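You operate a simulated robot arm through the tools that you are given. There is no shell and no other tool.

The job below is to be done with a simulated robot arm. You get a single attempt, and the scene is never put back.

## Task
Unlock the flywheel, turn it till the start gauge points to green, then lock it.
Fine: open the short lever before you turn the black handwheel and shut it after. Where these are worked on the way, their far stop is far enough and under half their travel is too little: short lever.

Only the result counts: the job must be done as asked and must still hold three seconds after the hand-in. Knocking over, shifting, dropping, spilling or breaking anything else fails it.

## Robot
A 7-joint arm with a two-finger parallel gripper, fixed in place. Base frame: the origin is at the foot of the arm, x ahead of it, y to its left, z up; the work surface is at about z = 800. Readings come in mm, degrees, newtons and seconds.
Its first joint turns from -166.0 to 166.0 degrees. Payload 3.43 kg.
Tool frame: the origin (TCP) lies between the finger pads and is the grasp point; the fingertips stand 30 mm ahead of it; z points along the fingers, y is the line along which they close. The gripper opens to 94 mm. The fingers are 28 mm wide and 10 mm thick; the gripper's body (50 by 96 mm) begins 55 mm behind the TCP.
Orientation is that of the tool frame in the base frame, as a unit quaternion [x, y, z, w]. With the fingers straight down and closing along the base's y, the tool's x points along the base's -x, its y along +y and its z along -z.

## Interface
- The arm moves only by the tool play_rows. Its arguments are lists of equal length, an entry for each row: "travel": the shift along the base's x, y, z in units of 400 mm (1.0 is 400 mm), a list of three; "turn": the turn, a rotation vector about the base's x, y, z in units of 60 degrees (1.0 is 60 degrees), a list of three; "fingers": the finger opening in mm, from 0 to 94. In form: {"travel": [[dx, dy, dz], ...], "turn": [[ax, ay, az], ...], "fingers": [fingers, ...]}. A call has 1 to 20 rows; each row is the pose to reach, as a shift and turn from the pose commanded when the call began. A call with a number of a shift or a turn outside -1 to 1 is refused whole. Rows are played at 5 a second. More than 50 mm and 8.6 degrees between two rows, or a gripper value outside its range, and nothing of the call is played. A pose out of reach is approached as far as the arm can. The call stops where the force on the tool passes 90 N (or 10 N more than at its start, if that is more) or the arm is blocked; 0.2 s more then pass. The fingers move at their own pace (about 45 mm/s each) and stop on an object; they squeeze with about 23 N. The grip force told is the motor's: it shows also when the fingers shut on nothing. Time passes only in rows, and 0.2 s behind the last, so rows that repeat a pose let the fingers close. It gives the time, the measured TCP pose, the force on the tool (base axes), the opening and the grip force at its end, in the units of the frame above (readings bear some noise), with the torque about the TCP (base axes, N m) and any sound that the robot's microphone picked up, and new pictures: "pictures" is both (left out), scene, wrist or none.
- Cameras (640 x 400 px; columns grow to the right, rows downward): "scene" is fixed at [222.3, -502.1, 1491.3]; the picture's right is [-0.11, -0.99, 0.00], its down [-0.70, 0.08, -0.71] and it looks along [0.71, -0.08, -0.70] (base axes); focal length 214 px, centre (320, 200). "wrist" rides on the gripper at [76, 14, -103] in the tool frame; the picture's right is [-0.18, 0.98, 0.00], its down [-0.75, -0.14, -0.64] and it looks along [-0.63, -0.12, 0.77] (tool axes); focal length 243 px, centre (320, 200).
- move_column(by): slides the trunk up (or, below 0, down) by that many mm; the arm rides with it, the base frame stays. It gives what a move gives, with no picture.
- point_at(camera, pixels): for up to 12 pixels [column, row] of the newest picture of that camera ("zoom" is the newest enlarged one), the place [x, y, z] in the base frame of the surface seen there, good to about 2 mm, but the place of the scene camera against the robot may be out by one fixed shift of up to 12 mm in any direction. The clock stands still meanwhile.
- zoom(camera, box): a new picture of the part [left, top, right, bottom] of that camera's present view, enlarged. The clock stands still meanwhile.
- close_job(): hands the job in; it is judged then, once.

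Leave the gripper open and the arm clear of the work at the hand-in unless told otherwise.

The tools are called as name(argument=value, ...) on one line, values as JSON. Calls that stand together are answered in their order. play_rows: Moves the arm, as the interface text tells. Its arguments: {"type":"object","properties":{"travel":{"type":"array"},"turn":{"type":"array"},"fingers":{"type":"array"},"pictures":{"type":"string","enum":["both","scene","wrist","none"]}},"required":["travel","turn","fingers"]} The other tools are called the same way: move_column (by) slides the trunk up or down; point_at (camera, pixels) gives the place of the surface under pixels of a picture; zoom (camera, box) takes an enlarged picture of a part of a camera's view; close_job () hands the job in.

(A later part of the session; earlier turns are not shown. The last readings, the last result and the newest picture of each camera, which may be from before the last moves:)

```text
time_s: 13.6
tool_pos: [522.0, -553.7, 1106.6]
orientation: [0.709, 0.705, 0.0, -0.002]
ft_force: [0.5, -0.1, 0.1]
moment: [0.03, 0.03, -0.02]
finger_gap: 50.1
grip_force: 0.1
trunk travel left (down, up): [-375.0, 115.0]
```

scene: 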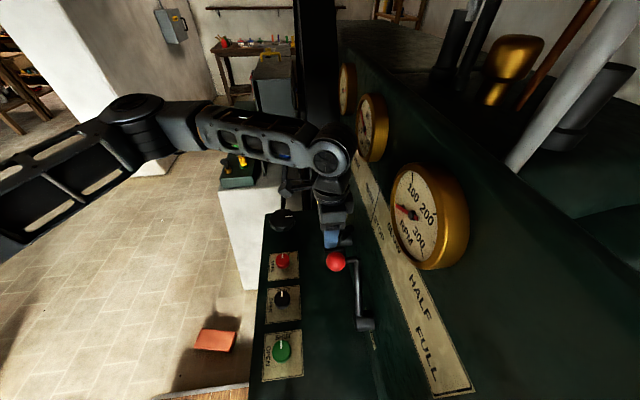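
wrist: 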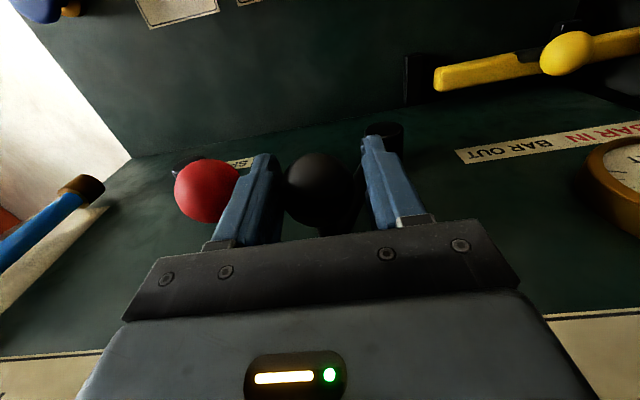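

The black ball now seems to sit nearer the left finger. I'll measure exactly where it is, and where the red ball is.

point_at(camera="wrist", pixels=[[320, 185], [290, 190], [350, 185], [335, 165], [384, 130], [345, 215], [208, 190], [230, 190], [185, 165], [270, 180], [370, 170], [262, 160]])

zoom(camera="wrist", box=[160, 110, 440, 260])

zoom(camera="scene", box=[290, 150, 410, 350])

```text
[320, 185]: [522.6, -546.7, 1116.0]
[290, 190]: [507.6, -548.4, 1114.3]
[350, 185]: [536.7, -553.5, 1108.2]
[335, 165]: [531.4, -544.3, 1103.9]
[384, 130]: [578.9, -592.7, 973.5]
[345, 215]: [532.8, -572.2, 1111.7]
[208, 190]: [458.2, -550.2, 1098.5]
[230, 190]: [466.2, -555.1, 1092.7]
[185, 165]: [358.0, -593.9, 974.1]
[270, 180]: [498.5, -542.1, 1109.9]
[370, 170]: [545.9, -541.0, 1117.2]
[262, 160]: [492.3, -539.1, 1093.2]
```

```text
2.29 times, centred on (300, 185) of wrist
```

zoom: 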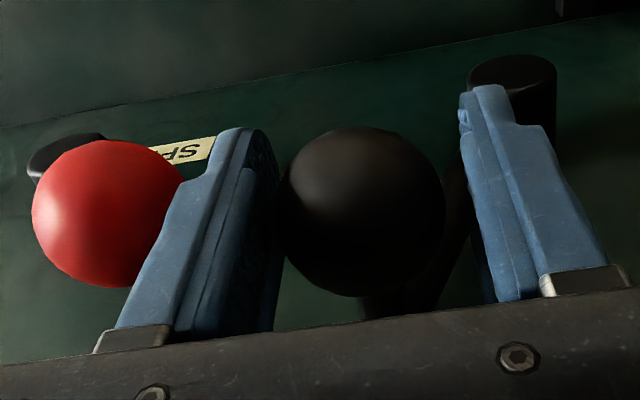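

```text
2.00 times, centred on (350, 250) of scene
```

zoom: 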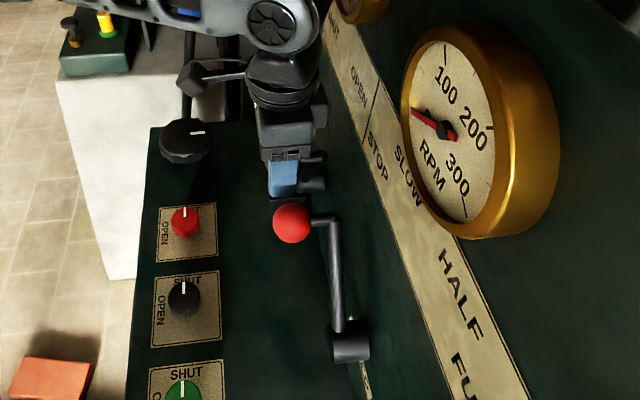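

The ball centre is now at about x=521 (arm about −23°), mirror image of the start at +26°, and it's free between the fingers. To check that it's really at the far stop without nearing the red lever, I'll lift off, close the fingers, come down on the +x side and nudge it gently.

play_rows(travel=[[0, 0, 0.08], [0, 0, 0.16], [0.06, 0, 0.17], [0.12, 0, 0.17], [0.12, 0, 0.17], [0.12, 0, 0.17], [0.12, 0, 0.08], [0.12, 0, 0.0]], turn=[[0, 0, 0], [0, 0, 0], [0, 0, 0], [0, 0, 0], [0, 0, 0], [0, 0, 0], [0, 0, 0], [0, 0, 0]], fingers=[50, 50, 20, 0, 0, 0, 0, 0], pictures="wrist")

```text
time_s: 15.4
tool_pos: [570.1, -555.4, 1106.3]
orientation: [0.709, 0.705, 0.0, 0.0]
ft_force: [0.0, 1.1, 0.3]
moment: [-0.01, -0.04, -0.01]
finger_gap: 0.0
grip_force: 23.4
trunk travel left (down, up): [-375.0, 115.0]
```

wrist: 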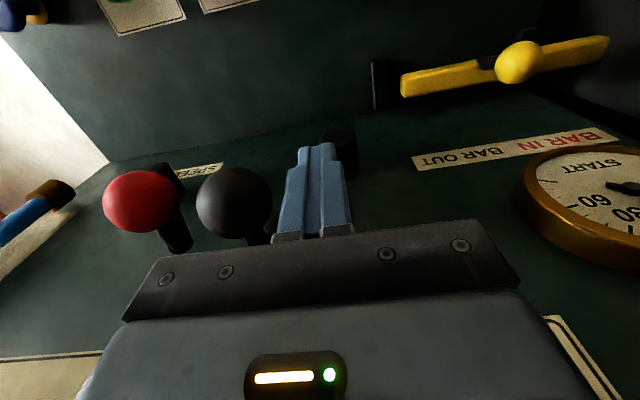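

The closed fingers are on the +x side of the ball. I'll nudge towards −x in small steps to feel for the stop.

play_rows(travel=[[-0.015, 0, 0], [-0.03, 0, 0], [-0.04, 0, 0], [-0.05, 0, 0], [-0.055, 0, 0]], turn=[[0, 0, 0], [0, 0, 0], [0, 0, 0], [0, 0, 0], [0, 0, 0]], fingers=[0, 0, 0, 0, 0], pictures="wrist")

```text
time_s: 16.6
tool_pos: [552.5, -554.8, 1106.4]
orientation: [0.707, 0.707, 0.0, 0.0]
ft_force: [26.6, -5.4, 2.9]
moment: [-0.03, 0.03, 0.24]
finger_gap: 0.0
grip_force: 23.1
trunk travel left (down, up): [-375.0, 115.0]
```

wrist: 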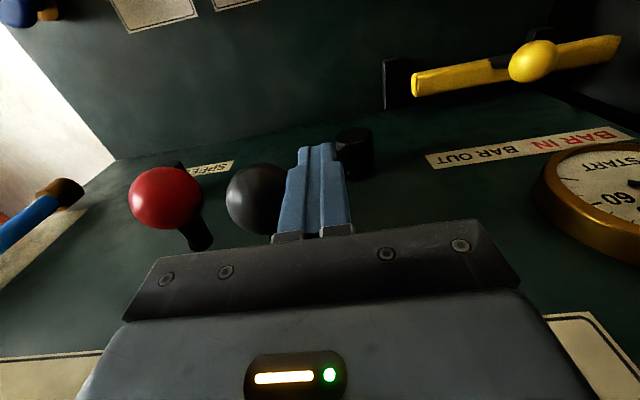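

The force rises to 27 N with the finger held at x≈552, so the lever is against its OPEN stop. Next is the yellow bar. I'll back off, rise, open the fingers and go to a stand-off in front of the bar's ball, tilting 25° so the wrist leans away from the START gauge.

play_rows(travel=[[0.03, 0, 0], [0.055, 0.0475, 0.0925], [0.13, 0.1225, 0.1425], [0.23, 0.1725, 0.105], [0.33, 0.185, 0.0425], [0.43, 0.185, -0.02], [0.5175, 0.185, -0.095], [0.5925, 0.1725, -0.17]], turn=[[0, 0, 0], [0, 0, 0], [-0.07, 0, 0], [-0.14, 0, 0], [-0.21, 0, 0], [-0.28, 0, 0], [-0.35, 0, 0], [-0.4167, 0, 0]], fingers=[0, 0, 94, 94, 94, 94, 94, 94])

```text
time_s: 18.4
tool_pos: [701.6, -429.3, 1050.8]
orientation: [0.7, 0.695, -0.114, 0.114]
ft_force: [-1.4, 0.0, -0.3]
moment: [0.05, -0.02, 0.01]
finger_gap: 94.0
grip_force: 0.1
out of reach, approached as far as the arm can: row 6, 7, 8
trunk travel left (down, up): [-375.0, 115.0]
```

scene: 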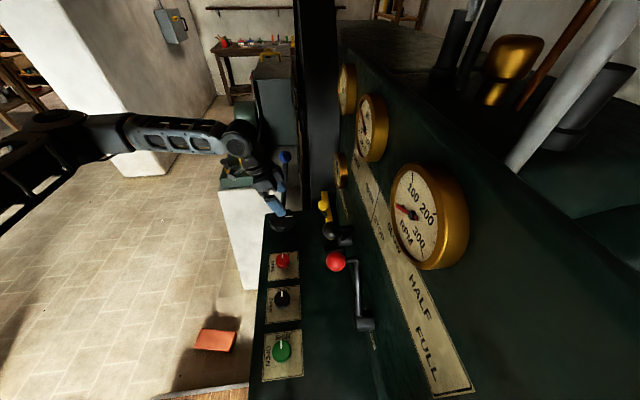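
wrist: 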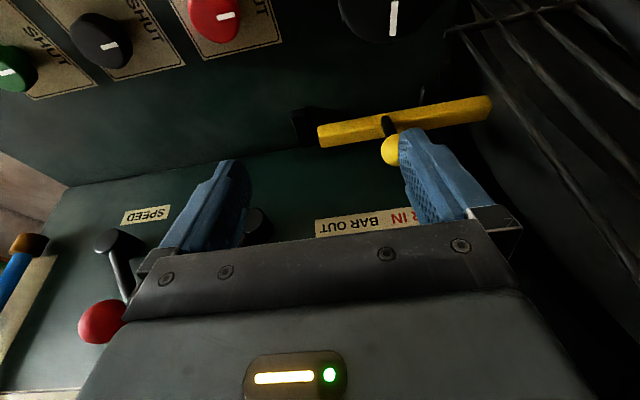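

The arm couldn't quite reach the stand-off at this height and tilt, and stopped at (702,-429,1051). The scene picture shows nothing was touched. I'll make a small retreat move to see how the arm's commanded pose responds, then consider lowering the trunk for more reach.

play_rows(travel=[[-0.1, 0.02, 0.06]], turn=[[0, 0, 0]], fingers=[94], pictures="none")

```text
time_s: 18.8
tool_pos: [661.0, -418.9, 1073.6]
orientation: [0.7, 0.696, -0.114, 0.114]
ft_force: [0.0, 0.1, 0.7]
moment: [0.02, 0.04, 0.01]
finger_gap: 94.4
grip_force: 0.0
trunk travel left (down, up): [-375.0, 115.0]
```

The commanded pose follows the measured one, good. I'll rise 160 mm straight up in free space and then slide the trunk down 200 mm, so the shoulder sits lower relative to the work.

play_rows(travel=[[0, 0.02, 0.1], [0, 0.04, 0.2], [0, 0.06, 0.3], [0, 0.08, 0.4]], turn=[[0, 0, 0], [0, 0, 0], [0, 0, 0], [0, 0, 0]], fingers=[94, 94, 94, 94])

```text
time_s: 19.8
tool_pos: [660.8, -388.6, 1235.5]
orientation: [0.699, 0.697, -0.113, 0.113]
ft_force: [0.1, -1.0, 0.1]
moment: [0.03, 0.0, 0.0]
finger_gap: 94.1
grip_force: 0.1
trunk travel left (down, up): [-375.0, 115.0]
```

scene: 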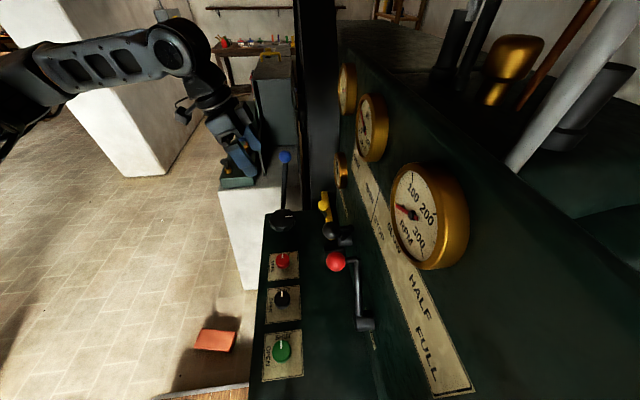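
wrist: 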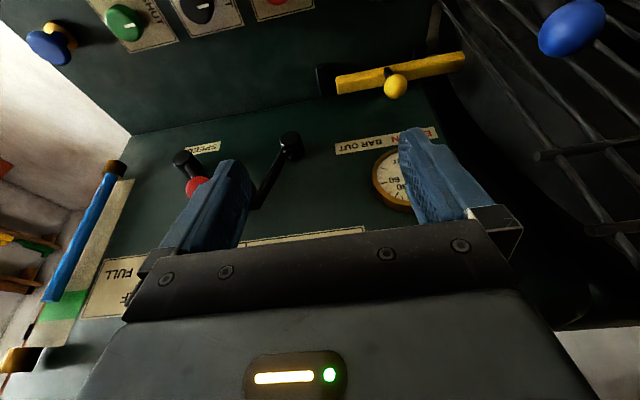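

Clear below. I'll slide the trunk down 200 mm; the TCP should end near z=1035.

move_column(by=-200)

```text
time_s: 22.0
tool_pos: [661.2, -388.2, 1034.6]
orientation: [0.7, 0.696, -0.114, 0.113]
ft_force: [1.0, 0.7, -0.4]
moment: [0.0, 0.02, -0.04]
finger_gap: 94.1
grip_force: 0.0
trunk travel left (down, up): [-175.0, 315.0]
```

Now I'll try moving to the stand-off in front of the yellow ball at (785,-537,992) with a 25° tilt.

play_rows(travel=[[0.062, -0.06, 0.0], [0.124, -0.13, -0.02], [0.186, -0.2, -0.04], [0.248, -0.28, -0.07], [0.31, -0.3725, -0.1075]], turn=[[-0.02, 0, 0], [-0.04, 0, 0], [-0.06, 0, 0], [-0.08, 0, 0], [-0.108, 0, 0]], fingers=[94, 94, 94, 94, 94])

```text
time_s: 23.2
tool_pos: [698.4, -426.9, 1030.2]
orientation: [0.698, 0.694, -0.125, 0.125]
ft_force: [-0.2, -0.4, -1.3]
moment: [0.0, 0.0, -0.01]
finger_gap: 94.1
grip_force: 0.1
out of reach, approached as far as the arm can: row 2, 3, 4, 5
trunk travel left (down, up): [-175.0, 315.0]
```

scene: 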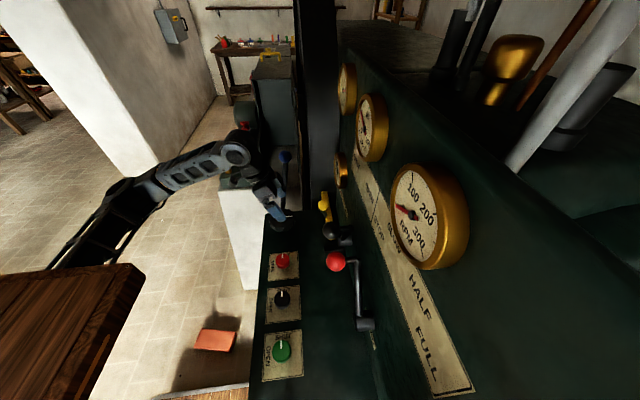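
wrist: 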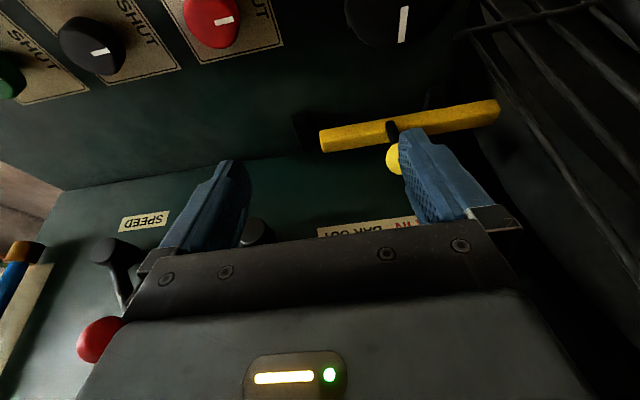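

The stop is at the same place with the trunk lower, so it's a wrist limit for this sideways tilt rather than the reach. I'll look at how far the START gauge's rim sticks out, to decide if an upright approach fits.

zoom(camera="scene", box=[310, 140, 370, 250])

point_at(camera="scene", pixels=[[335, 165], [336, 170], [337, 155], [339, 185], [340, 187], [345, 185], [347, 170], [324, 202], [321, 202], [327, 202], [324, 196], [330, 232]])

point_at(camera="wrist", pixels=[[395, 152], [390, 158], [388, 150], [395, 165], [325, 140], [400, 115], [495, 108], [305, 125], [425, 98], [318, 130], [330, 145], [345, 25]])

zoom(camera="wrist", box=[280, 70, 520, 210])

```text
3.64 times, centred on (340, 195) of scene
```

zoom: 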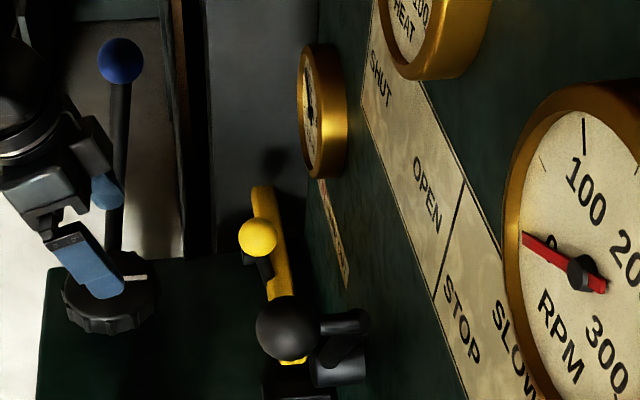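

```text
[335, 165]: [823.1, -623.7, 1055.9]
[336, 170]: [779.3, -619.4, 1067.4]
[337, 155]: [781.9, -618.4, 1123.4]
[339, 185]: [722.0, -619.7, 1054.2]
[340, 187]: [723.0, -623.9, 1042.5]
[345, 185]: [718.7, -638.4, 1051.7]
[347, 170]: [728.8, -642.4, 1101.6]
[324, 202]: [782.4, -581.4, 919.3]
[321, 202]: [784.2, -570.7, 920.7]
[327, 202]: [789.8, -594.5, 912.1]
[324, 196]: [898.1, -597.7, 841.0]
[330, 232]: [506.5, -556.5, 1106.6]
```

```text
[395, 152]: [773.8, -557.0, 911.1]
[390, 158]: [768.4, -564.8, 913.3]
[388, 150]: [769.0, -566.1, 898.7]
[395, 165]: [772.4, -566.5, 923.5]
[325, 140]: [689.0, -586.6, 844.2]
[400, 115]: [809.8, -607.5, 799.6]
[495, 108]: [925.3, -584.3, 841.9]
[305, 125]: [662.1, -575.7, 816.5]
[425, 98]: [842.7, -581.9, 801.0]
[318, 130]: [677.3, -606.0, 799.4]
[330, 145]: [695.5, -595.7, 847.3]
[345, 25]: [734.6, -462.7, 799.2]
```

```text
2.67 times, centred on (400, 140) of wrist
```

zoom: 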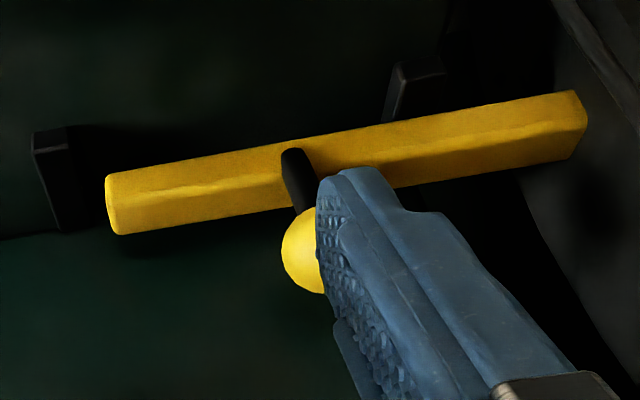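

The gauge rim's front is near y=-618, and the wrist ring looks about 40 mm in radius. An upright tool at y≈-565 would clear it by over 10 mm. I'll set the tool upright again and move in stages towards the ball to see if it's reachable.

play_rows(travel=[[0.02, -0.02, 0.0], [0.05, -0.08, -0.02], [0.08, -0.14, -0.04], [0.104, -0.183, -0.05]], turn=[[0.09, 0, 0], [0.18, 0, 0], [0.27, 0, 0], [0.347, 0, 0]], fingers=[94, 94, 94, 94])

```text
time_s: 24.2
tool_pos: [712.8, -423.6, 970.5]
orientation: [0.705, 0.69, -0.07, 0.148]
ft_force: [0.1, 0.3, -1.2]
moment: [-0.04, -0.05, 0.03]
finger_gap: 94.2
grip_force: 0.0
out of reach, approached as far as the arm can: row 1, 2, 3, 4
trunk travel left (down, up): [-175.0, 315.0]
```

scene: 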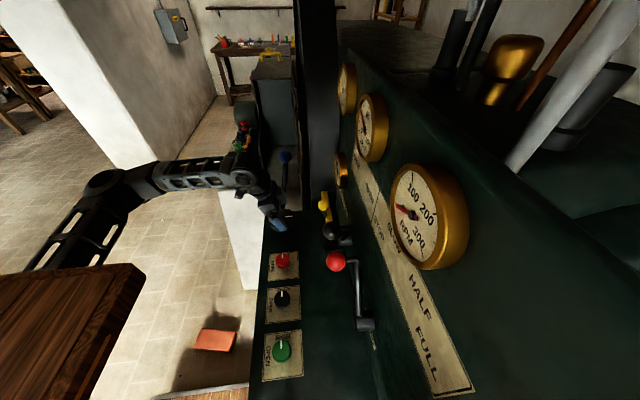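
wrist: 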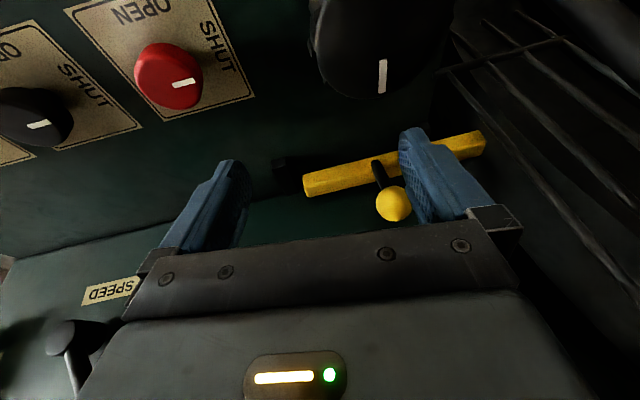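

The arm is up against a joint limit in this yaw, and it sank to z=970 instead of following. I'll back away: rise, pull in slightly and turn the yaw back by 45°, which should put the wrist in a comfortable range.

play_rows(travel=[[-0.025, 0.01, 0.05], [-0.05, 0.02, 0.1], [-0.075, 0.03, 0.15], [-0.1, 0.04, 0.2], [-0.125, 0.05, 0.25], [-0.15, 0.05, 0.3]], turn=[[0, 0, 0.125], [0, 0, 0.25], [0, 0, 0.375], [0, 0, 0.5], [0, 0, 0.625], [0, 0, 0.75]], fingers=[94, 94, 94, 94, 94, 94])

```text
time_s: 25.6
tool_pos: [651.1, -403.5, 1090.4]
orientation: [0.386, 0.908, -0.007, 0.164]
ft_force: [0.2, -0.7, 0.3]
moment: [-0.02, 0.03, 0.02]
finger_gap: 93.9
grip_force: 0.1
trunk travel left (down, up): [-175.0, 315.0]
```

scene: 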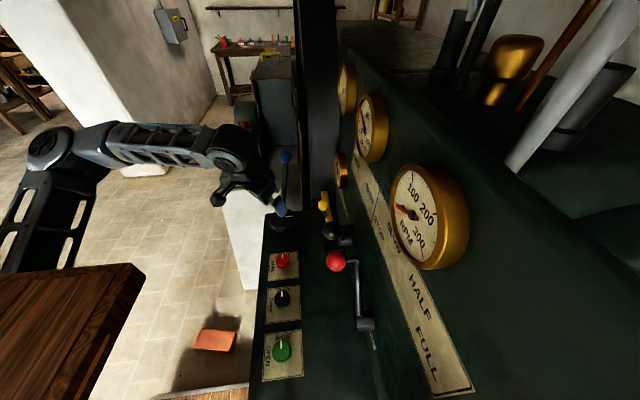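
wrist: 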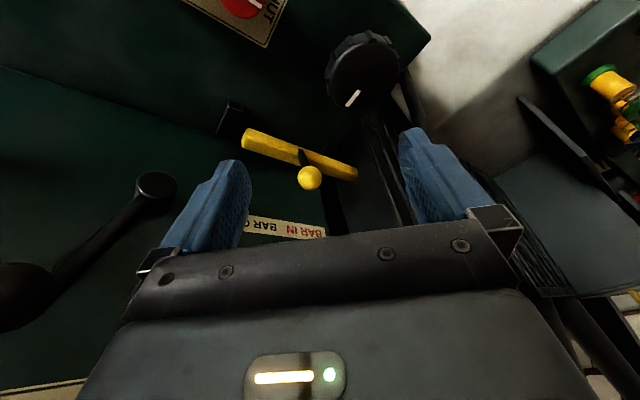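

That moved freely. Now I'll go to a stand-off 100 mm behind the yellow ball with about 20° outward tilt and a yaw of about −70°, staying within the wrist's comfortable range.

play_rows(travel=[[0.055, -0.07, -0.01], [0.11, -0.145, -0.05], [0.165, -0.22, -0.1], [0.22, -0.295, -0.155], [0.275, -0.3675, -0.215]], turn=[[0.002, -0.006, -0.079], [0.004, -0.012, -0.158], [0.006, -0.018, -0.237], [0.008, -0.023, -0.316], [0.0095, -0.0293, -0.3953]], fingers=[94, 94, 94, 94, 94])

```text
time_s: 26.8
tool_pos: [760.4, -549.2, 1005.2]
orientation: [0.567, 0.805, -0.03, 0.171]
ft_force: [-0.7, 0.2, 0.1]
moment: [0.0, 0.0, -0.03]
finger_gap: 93.8
grip_force: 0.1
trunk travel left (down, up): [-175.0, 315.0]
```

scene: 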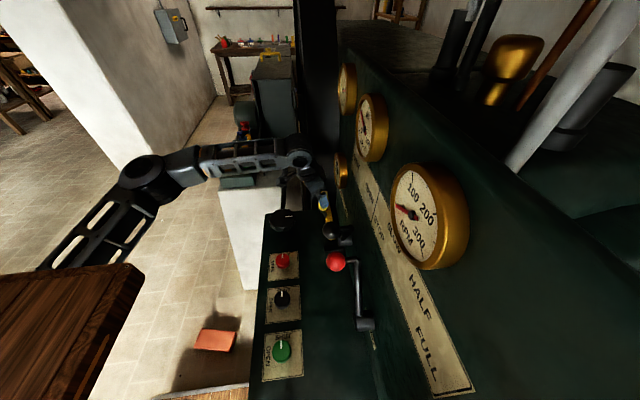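
wrist: 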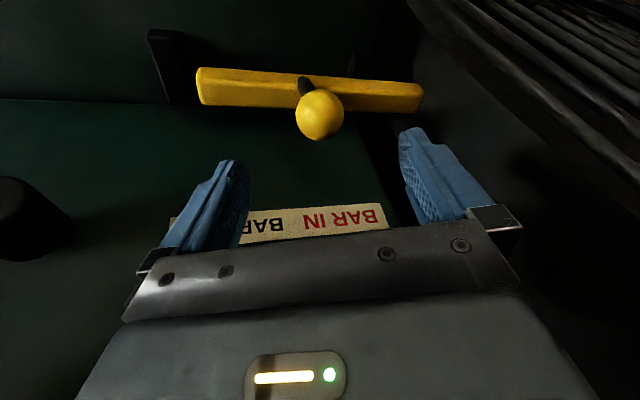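

Reached cleanly. The yellow ball is centred between the fingers at (320,115). I'll re-measure it from here.

point_at(camera="wrist", pixels=[[320, 115], [300, 115], [340, 115], [320, 97], [320, 133], [304, 85], [200, 85], [418, 95], [165, 60], [385, 215], [180, 228], [350, 70]])

zoom(camera="wrist", box=[130, 20, 450, 240])

```text
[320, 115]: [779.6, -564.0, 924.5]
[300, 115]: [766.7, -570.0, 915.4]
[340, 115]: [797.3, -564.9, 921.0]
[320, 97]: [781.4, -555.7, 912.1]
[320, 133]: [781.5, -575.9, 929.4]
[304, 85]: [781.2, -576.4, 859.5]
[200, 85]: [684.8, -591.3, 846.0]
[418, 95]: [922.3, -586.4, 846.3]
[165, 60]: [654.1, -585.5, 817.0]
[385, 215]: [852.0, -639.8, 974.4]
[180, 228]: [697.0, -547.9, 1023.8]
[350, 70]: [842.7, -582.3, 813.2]
```

```text
1.82 times, centred on (290, 130) of wrist
```

zoom: 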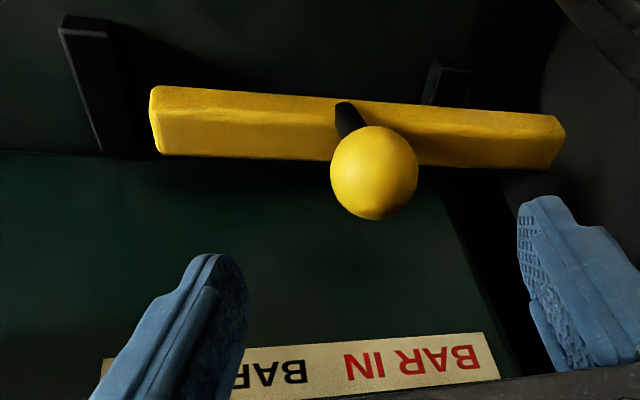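

The ball centre is at (785,-575,909). I'll advance 100 mm along the tool axis so the open fingers straddle the ball.

play_rows(travel=[[0.02, -0.021, -0.079], [0.041, -0.042, -0.158], [0.0615, -0.0625, -0.2375]], turn=[[0, 0, 0], [0, 0, 0], [0, 0, 0]], fingers=[94, 94, 94])

```text
time_s: 27.6
tool_pos: [785.6, -575.3, 909.5]
orientation: [0.567, 0.805, -0.031, 0.171]
ft_force: [-1.2, -0.3, 0.3]
moment: [-0.01, -0.01, 0.02]
finger_gap: 94.0
grip_force: 0.1
trunk travel left (down, up): [-175.0, 315.0]
```

scene: 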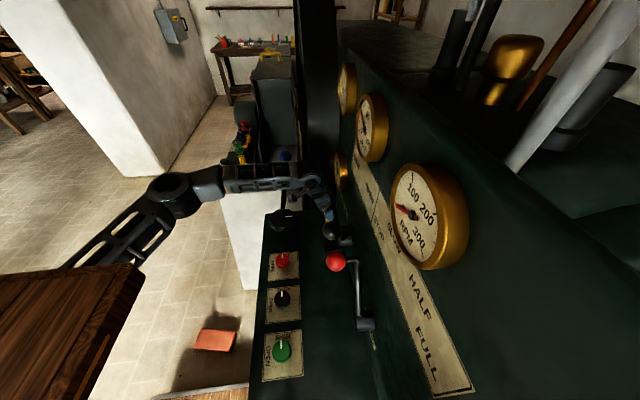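
wrist: 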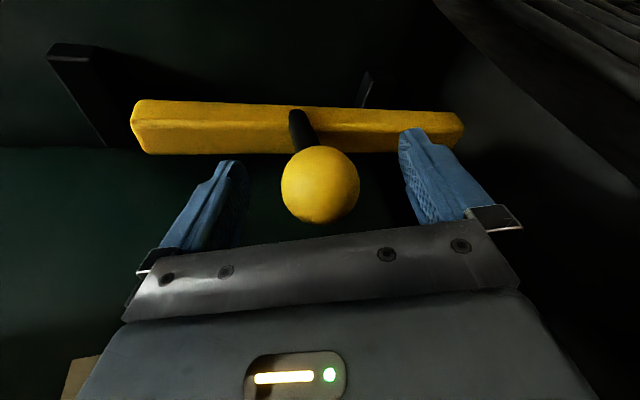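

The ball is between the fingers. I'll narrow to a loose cage of 46 mm and start pulling towards −x in 8 mm steps.

play_rows(travel=[[0, 0, 0], [0, 0, 0], [0, 0, 0], [-0.02, 0, 0], [-0.04, 0, 0], [-0.06, 0, 0], [-0.08, 0, 0]], turn=[[0, 0, 0], [0, 0, 0], [0, 0, 0], [0, 0, 0], [0, 0, 0], [0, 0, 0], [0, 0, 0]], fingers=[46, 46, 46, 46, 46, 46, 46])

```text
time_s: 29.2
tool_pos: [752.7, -576.3, 909.9]
orientation: [0.566, 0.805, -0.031, 0.172]
ft_force: [2.2, 2.2, 0.9]
moment: [0.0, -0.02, 0.05]
finger_gap: 47.5
grip_force: 1.5
trunk travel left (down, up): [-175.0, 315.0]
```

scene: 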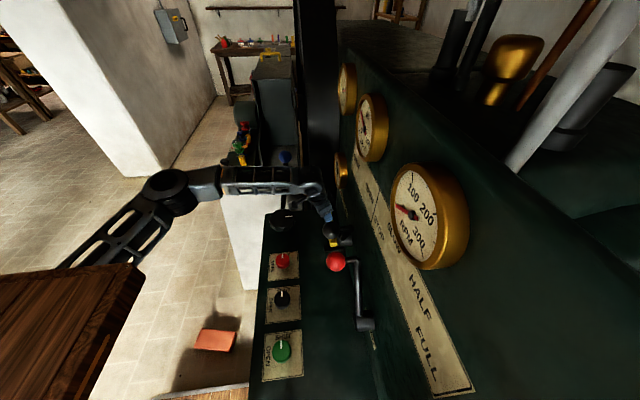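
wrist: 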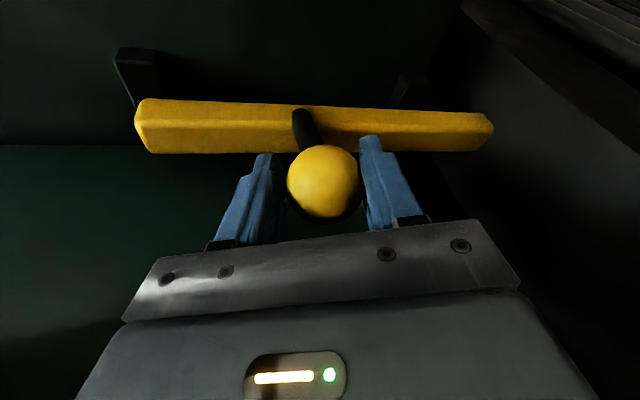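

The bar slides freely, with about 2 N of force. I'll keep pulling −x until it meets its stop.

play_rows(travel=[[-0.02, 0, 0], [-0.04, 0, 0], [-0.06, 0, 0], [-0.08, 0, 0], [-0.1, 0, 0]], turn=[[0, 0, 0], [0, 0, 0], [0, 0, 0], [0, 0, 0], [0, 0, 0]], fingers=[46, 46, 46, 46, 46])

```text
time_s: 30.4
tool_pos: [713.2, -575.5, 911.3]
orientation: [0.566, 0.806, -0.031, 0.171]
ft_force: [0.6, -0.2, 0.0]
moment: [0.0, 0.01, 0.02]
finger_gap: 46.5
grip_force: 0.5
trunk travel left (down, up): [-175.0, 315.0]
```

scene: 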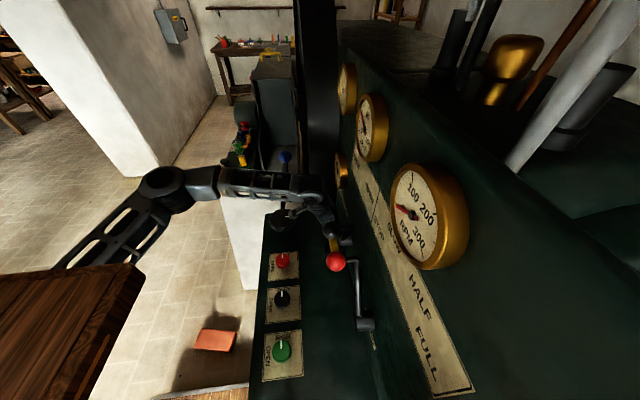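
wrist: 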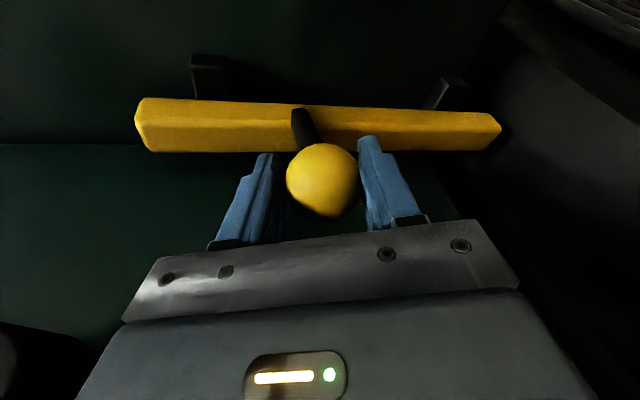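

Still following with no resistance, after about 72 mm. I'll continue another 30 mm in smaller steps while watching the force.

play_rows(travel=[[-0.015, 0, 0], [-0.03, 0, 0], [-0.045, 0, 0], [-0.06, 0, 0], [-0.075, 0, 0]], turn=[[0, 0, 0], [0, 0, 0], [0, 0, 0], [0, 0, 0], [0, 0, 0]], fingers=[46, 46, 46, 46, 46])

```text
time_s: 31.6
tool_pos: [692.2, -574.7, 912.0]
orientation: [0.563, 0.807, -0.029, 0.177]
ft_force: [51.0, -5.3, 17.8]
moment: [0.27, -0.41, -0.4]
finger_gap: 84.8
grip_force: 22.6
trunk travel left (down, up): [-175.0, 315.0]
```

scene: 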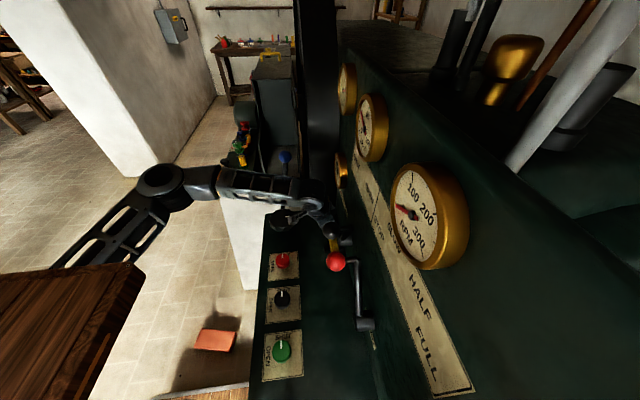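
wrist: 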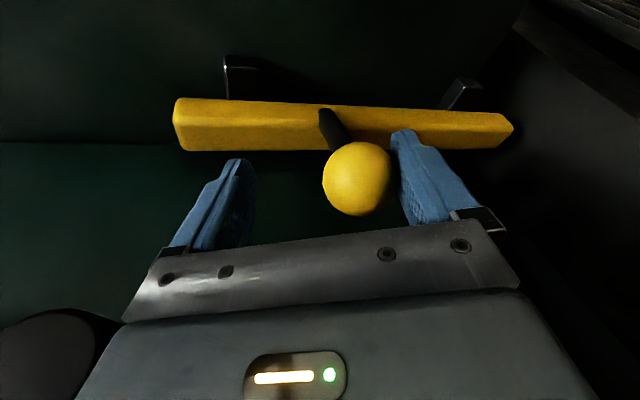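

The force jumped to 51 N, so the bar has hit its OUT stop after roughly 75–80 mm. I'll ease back +x and open the fingers to unload, then look.

play_rows(travel=[[0.03, 0, 0], [0.05, 0, 0], [0.05, 0, 0]], turn=[[0, 0, 0], [0, 0, 0], [0, 0, 0]], fingers=[94, 94, 94])

```text
time_s: 32.4
tool_pos: [701.8, -575.7, 909.8]
orientation: [0.567, 0.805, -0.031, 0.17]
ft_force: [0.3, 0.6, 0.3]
moment: [0.0, 0.02, -0.03]
finger_gap: 94.1
grip_force: 0.0
trunk travel left (down, up): [-175.0, 315.0]
```

scene: 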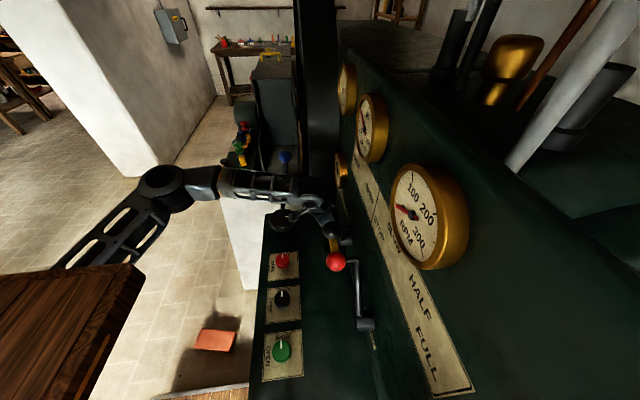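
wrist: 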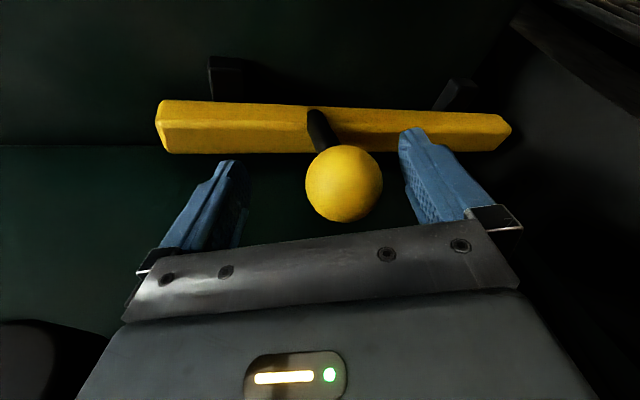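

The ball now rests around x≈715, 70 mm out from 785, so the bar is fully OUT. I'll retreat back along the tool axis and look at the result.

play_rows(travel=[[-0.01, 0.025, 0.085], [-0.02, 0.05, 0.17], [-0.03, 0.09, 0.25], [-0.03, 0.15, 0.32]], turn=[[0, 0, 0], [0, 0, 0], [0, 0, 0], [0, 0, 0]], fingers=[94, 94, 94, 94])

```text
time_s: 33.4
tool_pos: [688.9, -516.2, 1039.3]
orientation: [0.567, 0.805, -0.03, 0.17]
ft_force: [0.7, -0.1, 0.1]
moment: [-0.01, -0.01, -0.01]
finger_gap: 94.1
grip_force: 0.0
trunk travel left (down, up): [-175.0, 315.0]
```

scene: 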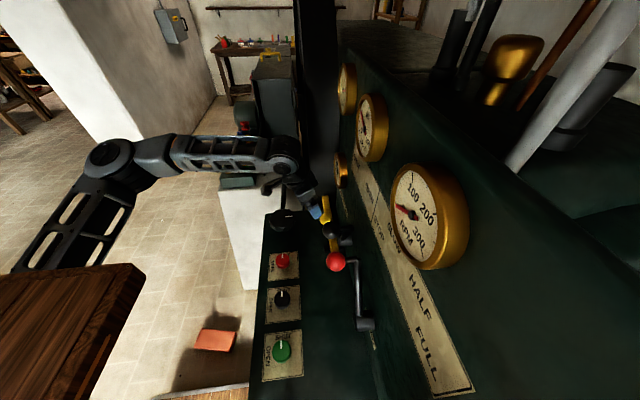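
wrist: 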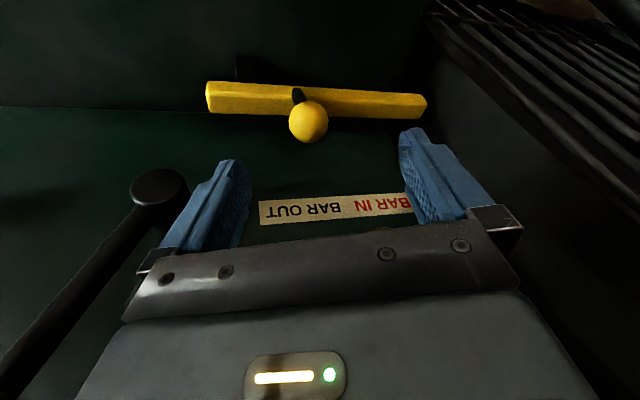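

The ball now sits below "BAR OUT". Next is the black handwheel: I'll move to an upright pose with a view down onto it so I can measure its centre and diameter.

play_rows(travel=[[0.0, 0.09, 0.03], [0.0, 0.18, 0.06], [0.0, 0.28, 0.09], [0.0, 0.37, 0.12], [0.003, 0.465, 0.13]], turn=[[0.0361, 0.0567, 0.0825], [0.0722, 0.1134, 0.165], [0.1083, 0.17, 0.2474], [0.1444, 0.2267, 0.33], [0.1805, 0.2834, 0.4123]], fingers=[94, 94, 94, 94, 94])

```text
time_s: 34.6
tool_pos: [690.3, -330.7, 1090.3]
orientation: [0.384, 0.923, 0.0, 0.0]
ft_force: [-0.5, -0.2, 0.0]
moment: [0.01, -0.03, -0.03]
finger_gap: 93.6
grip_force: 0.0
trunk travel left (down, up): [-175.0, 315.0]
```

scene: 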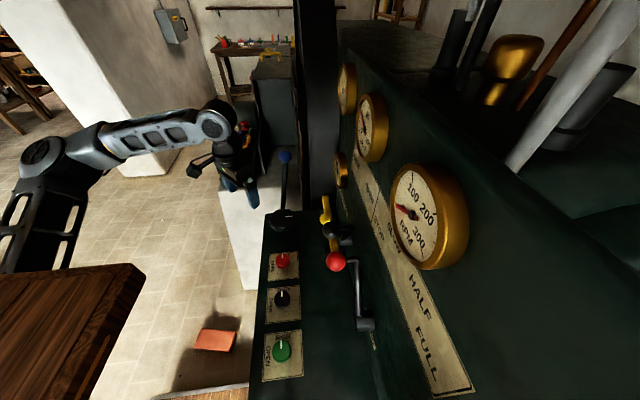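
wrist: 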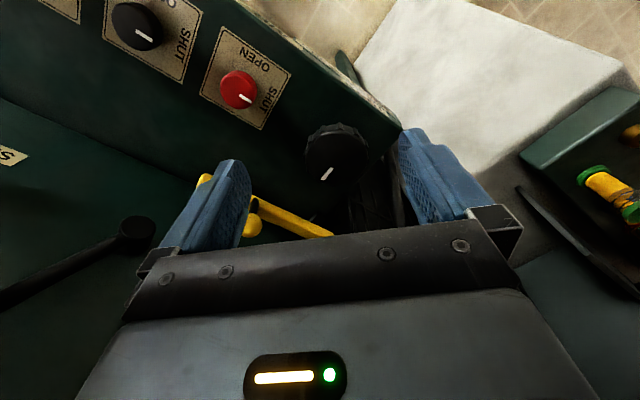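

The handwheel is at (335,155) between the fingers, with its white mark at (326,173). I'll zoom and measure its rim.

zoom(camera="wrist", box=[285, 105, 405, 205])

point_at(camera="wrist", pixels=[[336, 157], [306, 160], [366, 155], [336, 187], [336, 128], [312, 135], [361, 135], [312, 180], [360, 178], [336, 135], [309, 160], [362, 160]])

```text
4.00 times, centred on (345, 155) of wrist
```

zoom: 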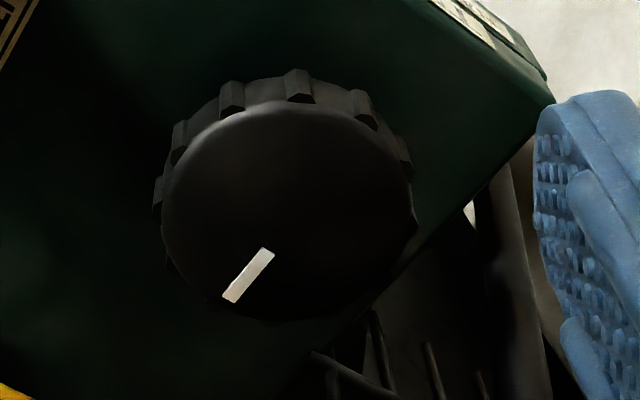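

```text
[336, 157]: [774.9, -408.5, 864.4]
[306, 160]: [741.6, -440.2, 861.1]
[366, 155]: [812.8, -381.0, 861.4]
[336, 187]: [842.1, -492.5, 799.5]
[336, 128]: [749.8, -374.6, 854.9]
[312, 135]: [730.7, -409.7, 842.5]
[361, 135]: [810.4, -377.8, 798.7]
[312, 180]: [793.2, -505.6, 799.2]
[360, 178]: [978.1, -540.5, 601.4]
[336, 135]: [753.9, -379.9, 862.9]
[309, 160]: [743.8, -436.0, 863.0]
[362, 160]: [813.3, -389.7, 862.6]
```

The wheel looks about 93–96 mm across, right at the gripper's limit. I'll take a tight zoom and sample its edge more precisely.

zoom(camera="wrist", box=[296, 115, 376, 195])

point_at(camera="zoom", pixels=[[320, 100], [320, 80], [320, 60], [240, 120], [205, 140], [190, 180], [175, 180], [200, 250], [260, 320], [440, 130], [455, 200], [430, 270]])

```text
5.00 times, centred on (336, 155) of wrist
```

zoom: 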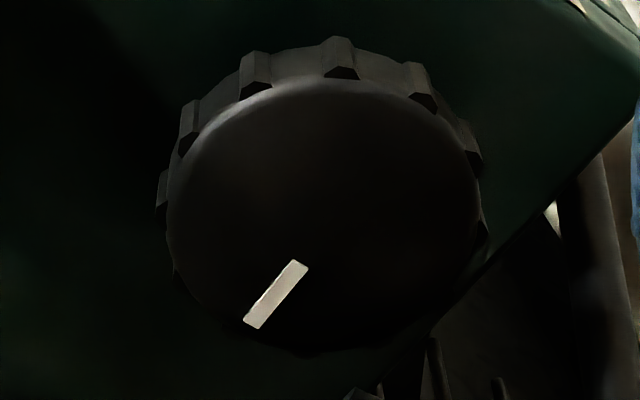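

```text
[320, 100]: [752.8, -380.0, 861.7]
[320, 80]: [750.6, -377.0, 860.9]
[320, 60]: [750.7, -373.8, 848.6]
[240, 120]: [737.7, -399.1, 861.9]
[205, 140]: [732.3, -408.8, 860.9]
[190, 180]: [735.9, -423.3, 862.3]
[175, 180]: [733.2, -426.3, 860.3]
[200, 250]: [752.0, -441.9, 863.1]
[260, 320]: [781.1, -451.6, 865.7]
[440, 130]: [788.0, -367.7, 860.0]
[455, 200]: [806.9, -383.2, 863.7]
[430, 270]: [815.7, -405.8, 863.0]
```

Fitting the rim points gives a wheel centre of about (780,-415) and a radius of about 48 mm, plus lugs every ~30°. That's too wide to grip across its diameter, but I can straddle a shorter chord on the near side, where the lugs will also catch on the fingers. First I'll take a baseline view of the START gauge and the wheel's side from the scene camera.

zoom(camera="scene", box=[327, 148, 355, 192])

zoom(camera="scene", box=[262, 200, 304, 242])

point_at(camera="wrist", pixels=[[340, 122], [322, 128], [315, 140], [345, 123], [336, 120], [330, 122], [355, 128], [331, 166], [323, 180], [308, 145], [302, 157], [325, 124]])

```text
9.09 times, centred on (341, 170) of scene
```

zoom: 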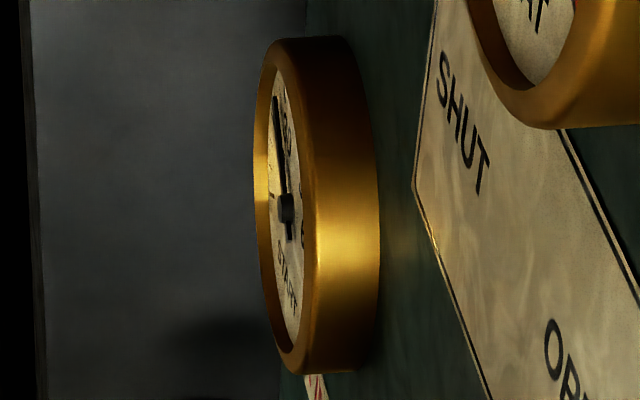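

```text
9.52 times, centred on (283, 221) of scene
```

zoom: 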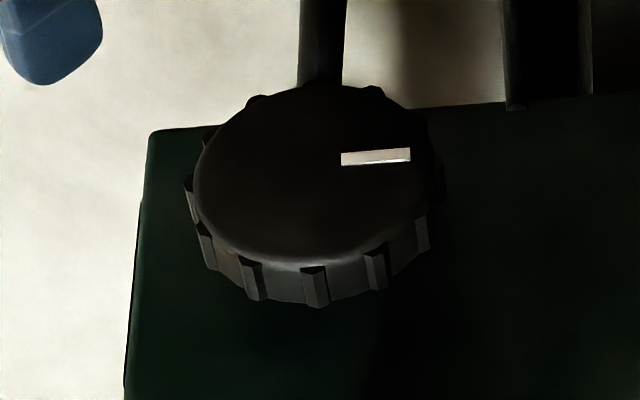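

```text
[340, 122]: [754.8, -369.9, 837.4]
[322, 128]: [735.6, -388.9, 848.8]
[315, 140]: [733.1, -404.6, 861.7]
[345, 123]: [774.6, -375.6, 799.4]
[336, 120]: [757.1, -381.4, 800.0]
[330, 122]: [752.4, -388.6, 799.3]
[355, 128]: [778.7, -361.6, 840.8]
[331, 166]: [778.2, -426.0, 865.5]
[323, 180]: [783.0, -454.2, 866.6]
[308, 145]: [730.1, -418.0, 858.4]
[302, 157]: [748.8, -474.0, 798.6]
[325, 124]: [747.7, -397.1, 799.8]
```

The wheel is a disc from about z=836 to 866 with a gap under it, and the lugs reach out to about 52 mm. My plan is to come down beside it on the robot side, fingers open, then slide in so the fingers straddle a chord about 28–30 mm short of the centre. First I'll move to (702,-370,950) with yaw −30°.

play_rows(travel=[[0.0075, -0.02, -0.09], [0.015, -0.045, -0.18], [0.022, -0.07, -0.27], [0.029, -0.098, -0.35]], turn=[[0, 0, 0.0625], [0, 0, 0.125], [0, 0, 0.1875], [0, 0, 0.25]], fingers=[94, 94, 94, 94])

```text
time_s: 35.6
tool_pos: [702.2, -369.2, 953.5]
orientation: [0.26, 0.966, -0.001, 0.0]
ft_force: [-0.6, -0.4, 0.6]
moment: [-0.02, 0.02, -0.01]
finger_gap: 94.0
grip_force: 0.1
trunk travel left (down, up): [-175.0, 315.0]
```

scene: 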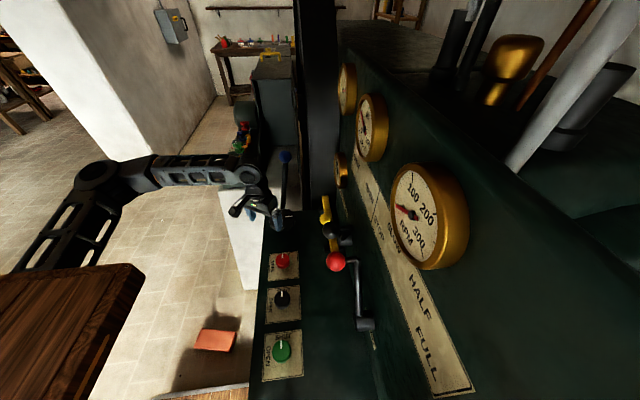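
wrist: 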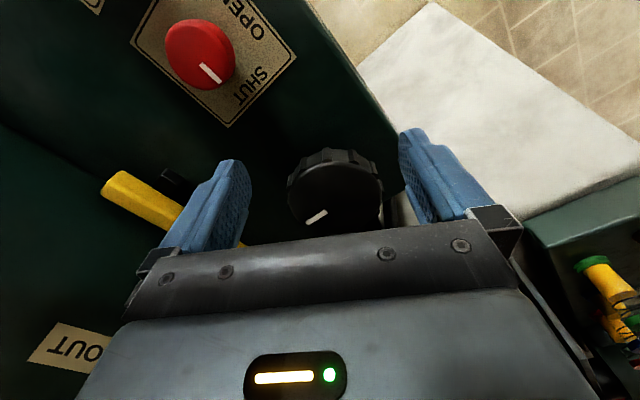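

The wheel is ahead between the fingers. I'll sample its rim again from this closer view to refine the centre.

zoom(camera="wrist", box=[272, 135, 400, 235])

point_at(camera="zoom", pixels=[[130, 170], [100, 220], [90, 260], [180, 140], [250, 125], [320, 118], [400, 130], [470, 165], [500, 215], [510, 260], [265, 110], [330, 100]])

```text
4.00 times, centred on (336, 185) of wrist
```

zoom: 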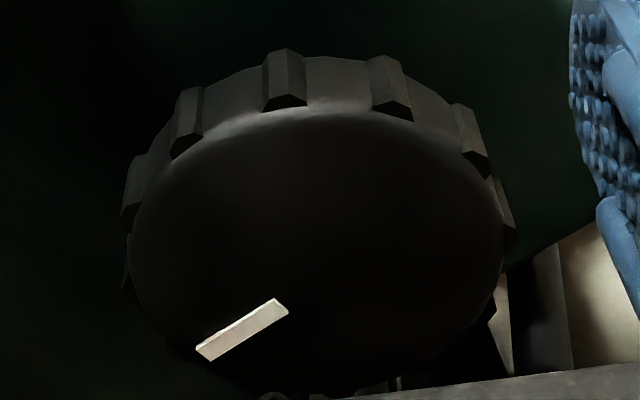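

```text
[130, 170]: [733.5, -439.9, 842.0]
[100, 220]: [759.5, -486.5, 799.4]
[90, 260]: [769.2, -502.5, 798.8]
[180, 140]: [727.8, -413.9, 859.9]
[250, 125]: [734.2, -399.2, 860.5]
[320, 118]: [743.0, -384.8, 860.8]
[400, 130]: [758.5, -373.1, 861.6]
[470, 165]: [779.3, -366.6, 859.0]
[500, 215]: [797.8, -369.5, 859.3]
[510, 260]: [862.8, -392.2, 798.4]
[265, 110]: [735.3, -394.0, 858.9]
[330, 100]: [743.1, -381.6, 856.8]
```

Partial-arc fits vary by a few mm, so I'll sample points across the top face's left and right extremes to pin the centre.

point_at(camera="zoom", pixels=[[140, 235], [138, 250], [496, 235], [498, 225], [318, 240], [318, 255], [150, 290], [480, 290], [318, 130], [276, 302], [205, 352], [145, 220]])

```text
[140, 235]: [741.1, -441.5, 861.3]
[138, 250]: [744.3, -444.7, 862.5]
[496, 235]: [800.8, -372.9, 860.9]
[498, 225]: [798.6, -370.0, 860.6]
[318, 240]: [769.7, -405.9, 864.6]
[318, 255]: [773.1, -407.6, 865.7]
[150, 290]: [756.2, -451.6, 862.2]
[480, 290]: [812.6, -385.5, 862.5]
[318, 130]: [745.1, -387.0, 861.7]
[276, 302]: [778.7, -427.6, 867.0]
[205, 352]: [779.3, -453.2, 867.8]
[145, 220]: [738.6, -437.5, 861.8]
```

The best estimate is a centre of (779,-415.5), body radius 48 and lug radius 52. I'll descend beside the wheel to TCP z≈856 (fingertips about 826, table at 800), staying 90 mm off the axis.

play_rows(travel=[[0, 0, -0.08], [0, 0, -0.16], [0, 0, -0.2425]], turn=[[0, 0, 0], [0, 0, 0], [0, 0, 0]], fingers=[94, 94, 94])

```text
time_s: 36.4
tool_pos: [702.9, -369.3, 854.7]
orientation: [0.26, 0.966, -0.001, 0.001]
ft_force: [-1.1, -0.6, 0.0]
moment: [0.0, 0.02, 0.0]
finger_gap: 94.0
grip_force: 0.0
trunk travel left (down, up): [-175.0, 315.0]
```

scene: 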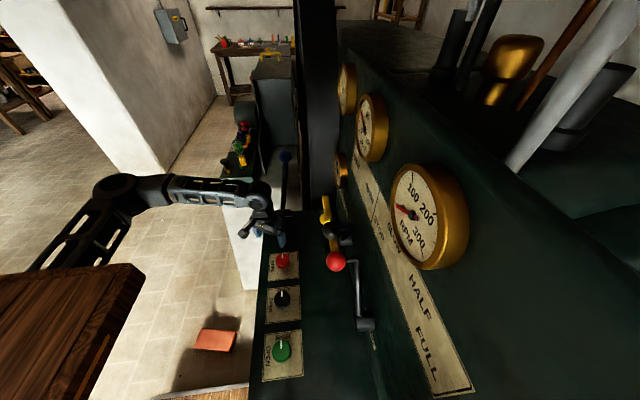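
wrist: 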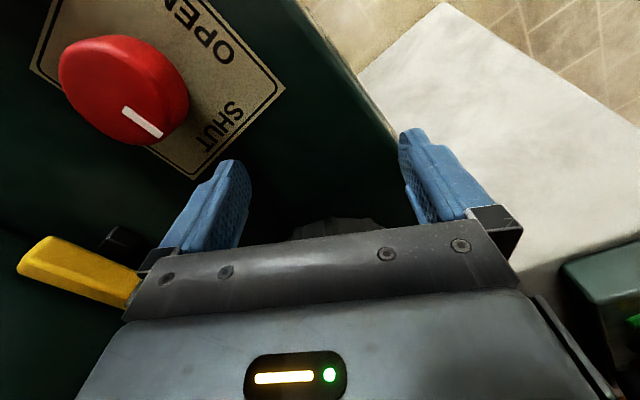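

The wheel rim is visible just ahead at (335,230). I'll slide in radially about 45 mm, fingers open, so they straddle the near part of the wheel, and watch for contact forces.

play_rows(travel=[[0.025, -0.018, 0.003], [0.05, -0.033, 0.003], [0.075, -0.048, 0.003], [0.095, -0.0605, 0.003]], turn=[[0, 0, 0], [0, 0, 0], [0, 0, 0], [0, 0, 0]], fingers=[94, 94, 94, 94])

```text
time_s: 37.4
tool_pos: [741.7, -391.7, 855.5]
orientation: [0.26, 0.966, -0.001, 0.0]
ft_force: [0.2, 0.2, -0.8]
moment: [0.01, -0.02, -0.06]
finger_gap: 94.2
grip_force: 0.1
trunk travel left (down, up): [-175.0, 315.0]
```

scene: 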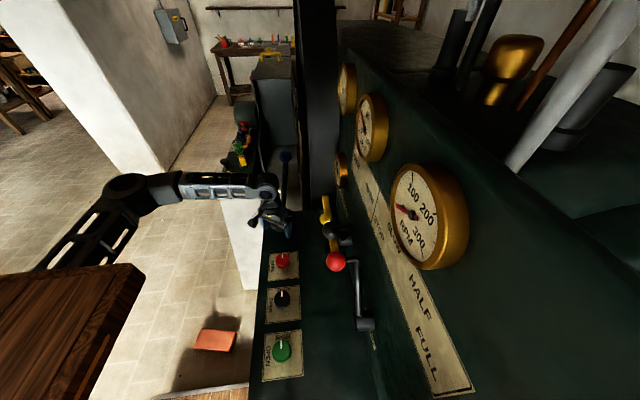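
wrist: 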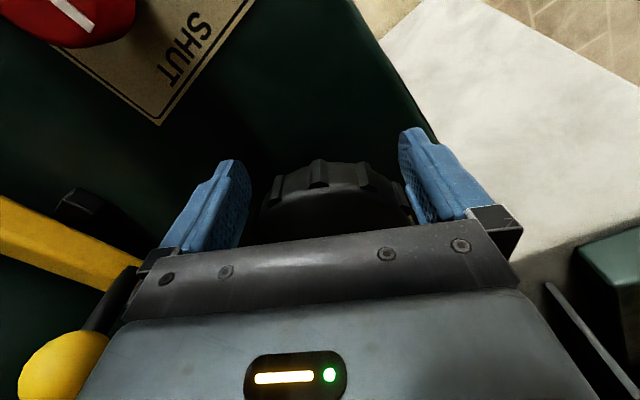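

No contact yet, and the wheel is between the fingers. I'll zoom in to check the fit.

zoom(camera="wrist", box=[200, 120, 440, 260])

zoom(camera="scene", box=[240, 180, 320, 250])

```text
2.67 times, centred on (320, 190) of wrist
```

zoom: 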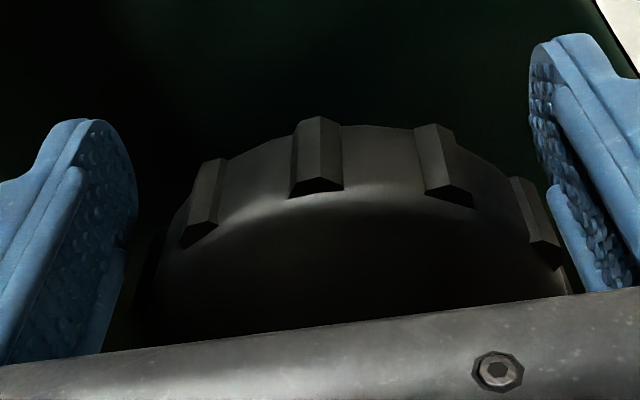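

```text
5.71 times, centred on (280, 215) of scene
```

zoom: 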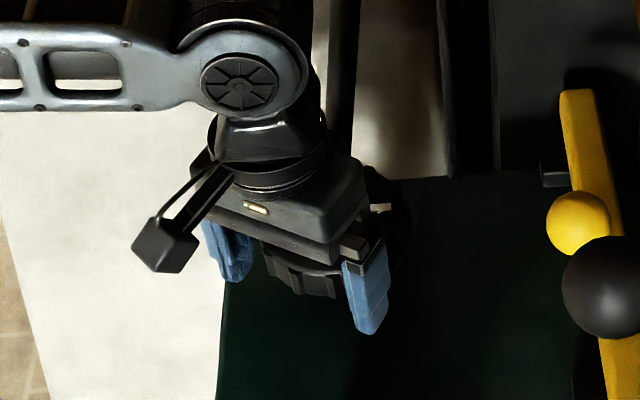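

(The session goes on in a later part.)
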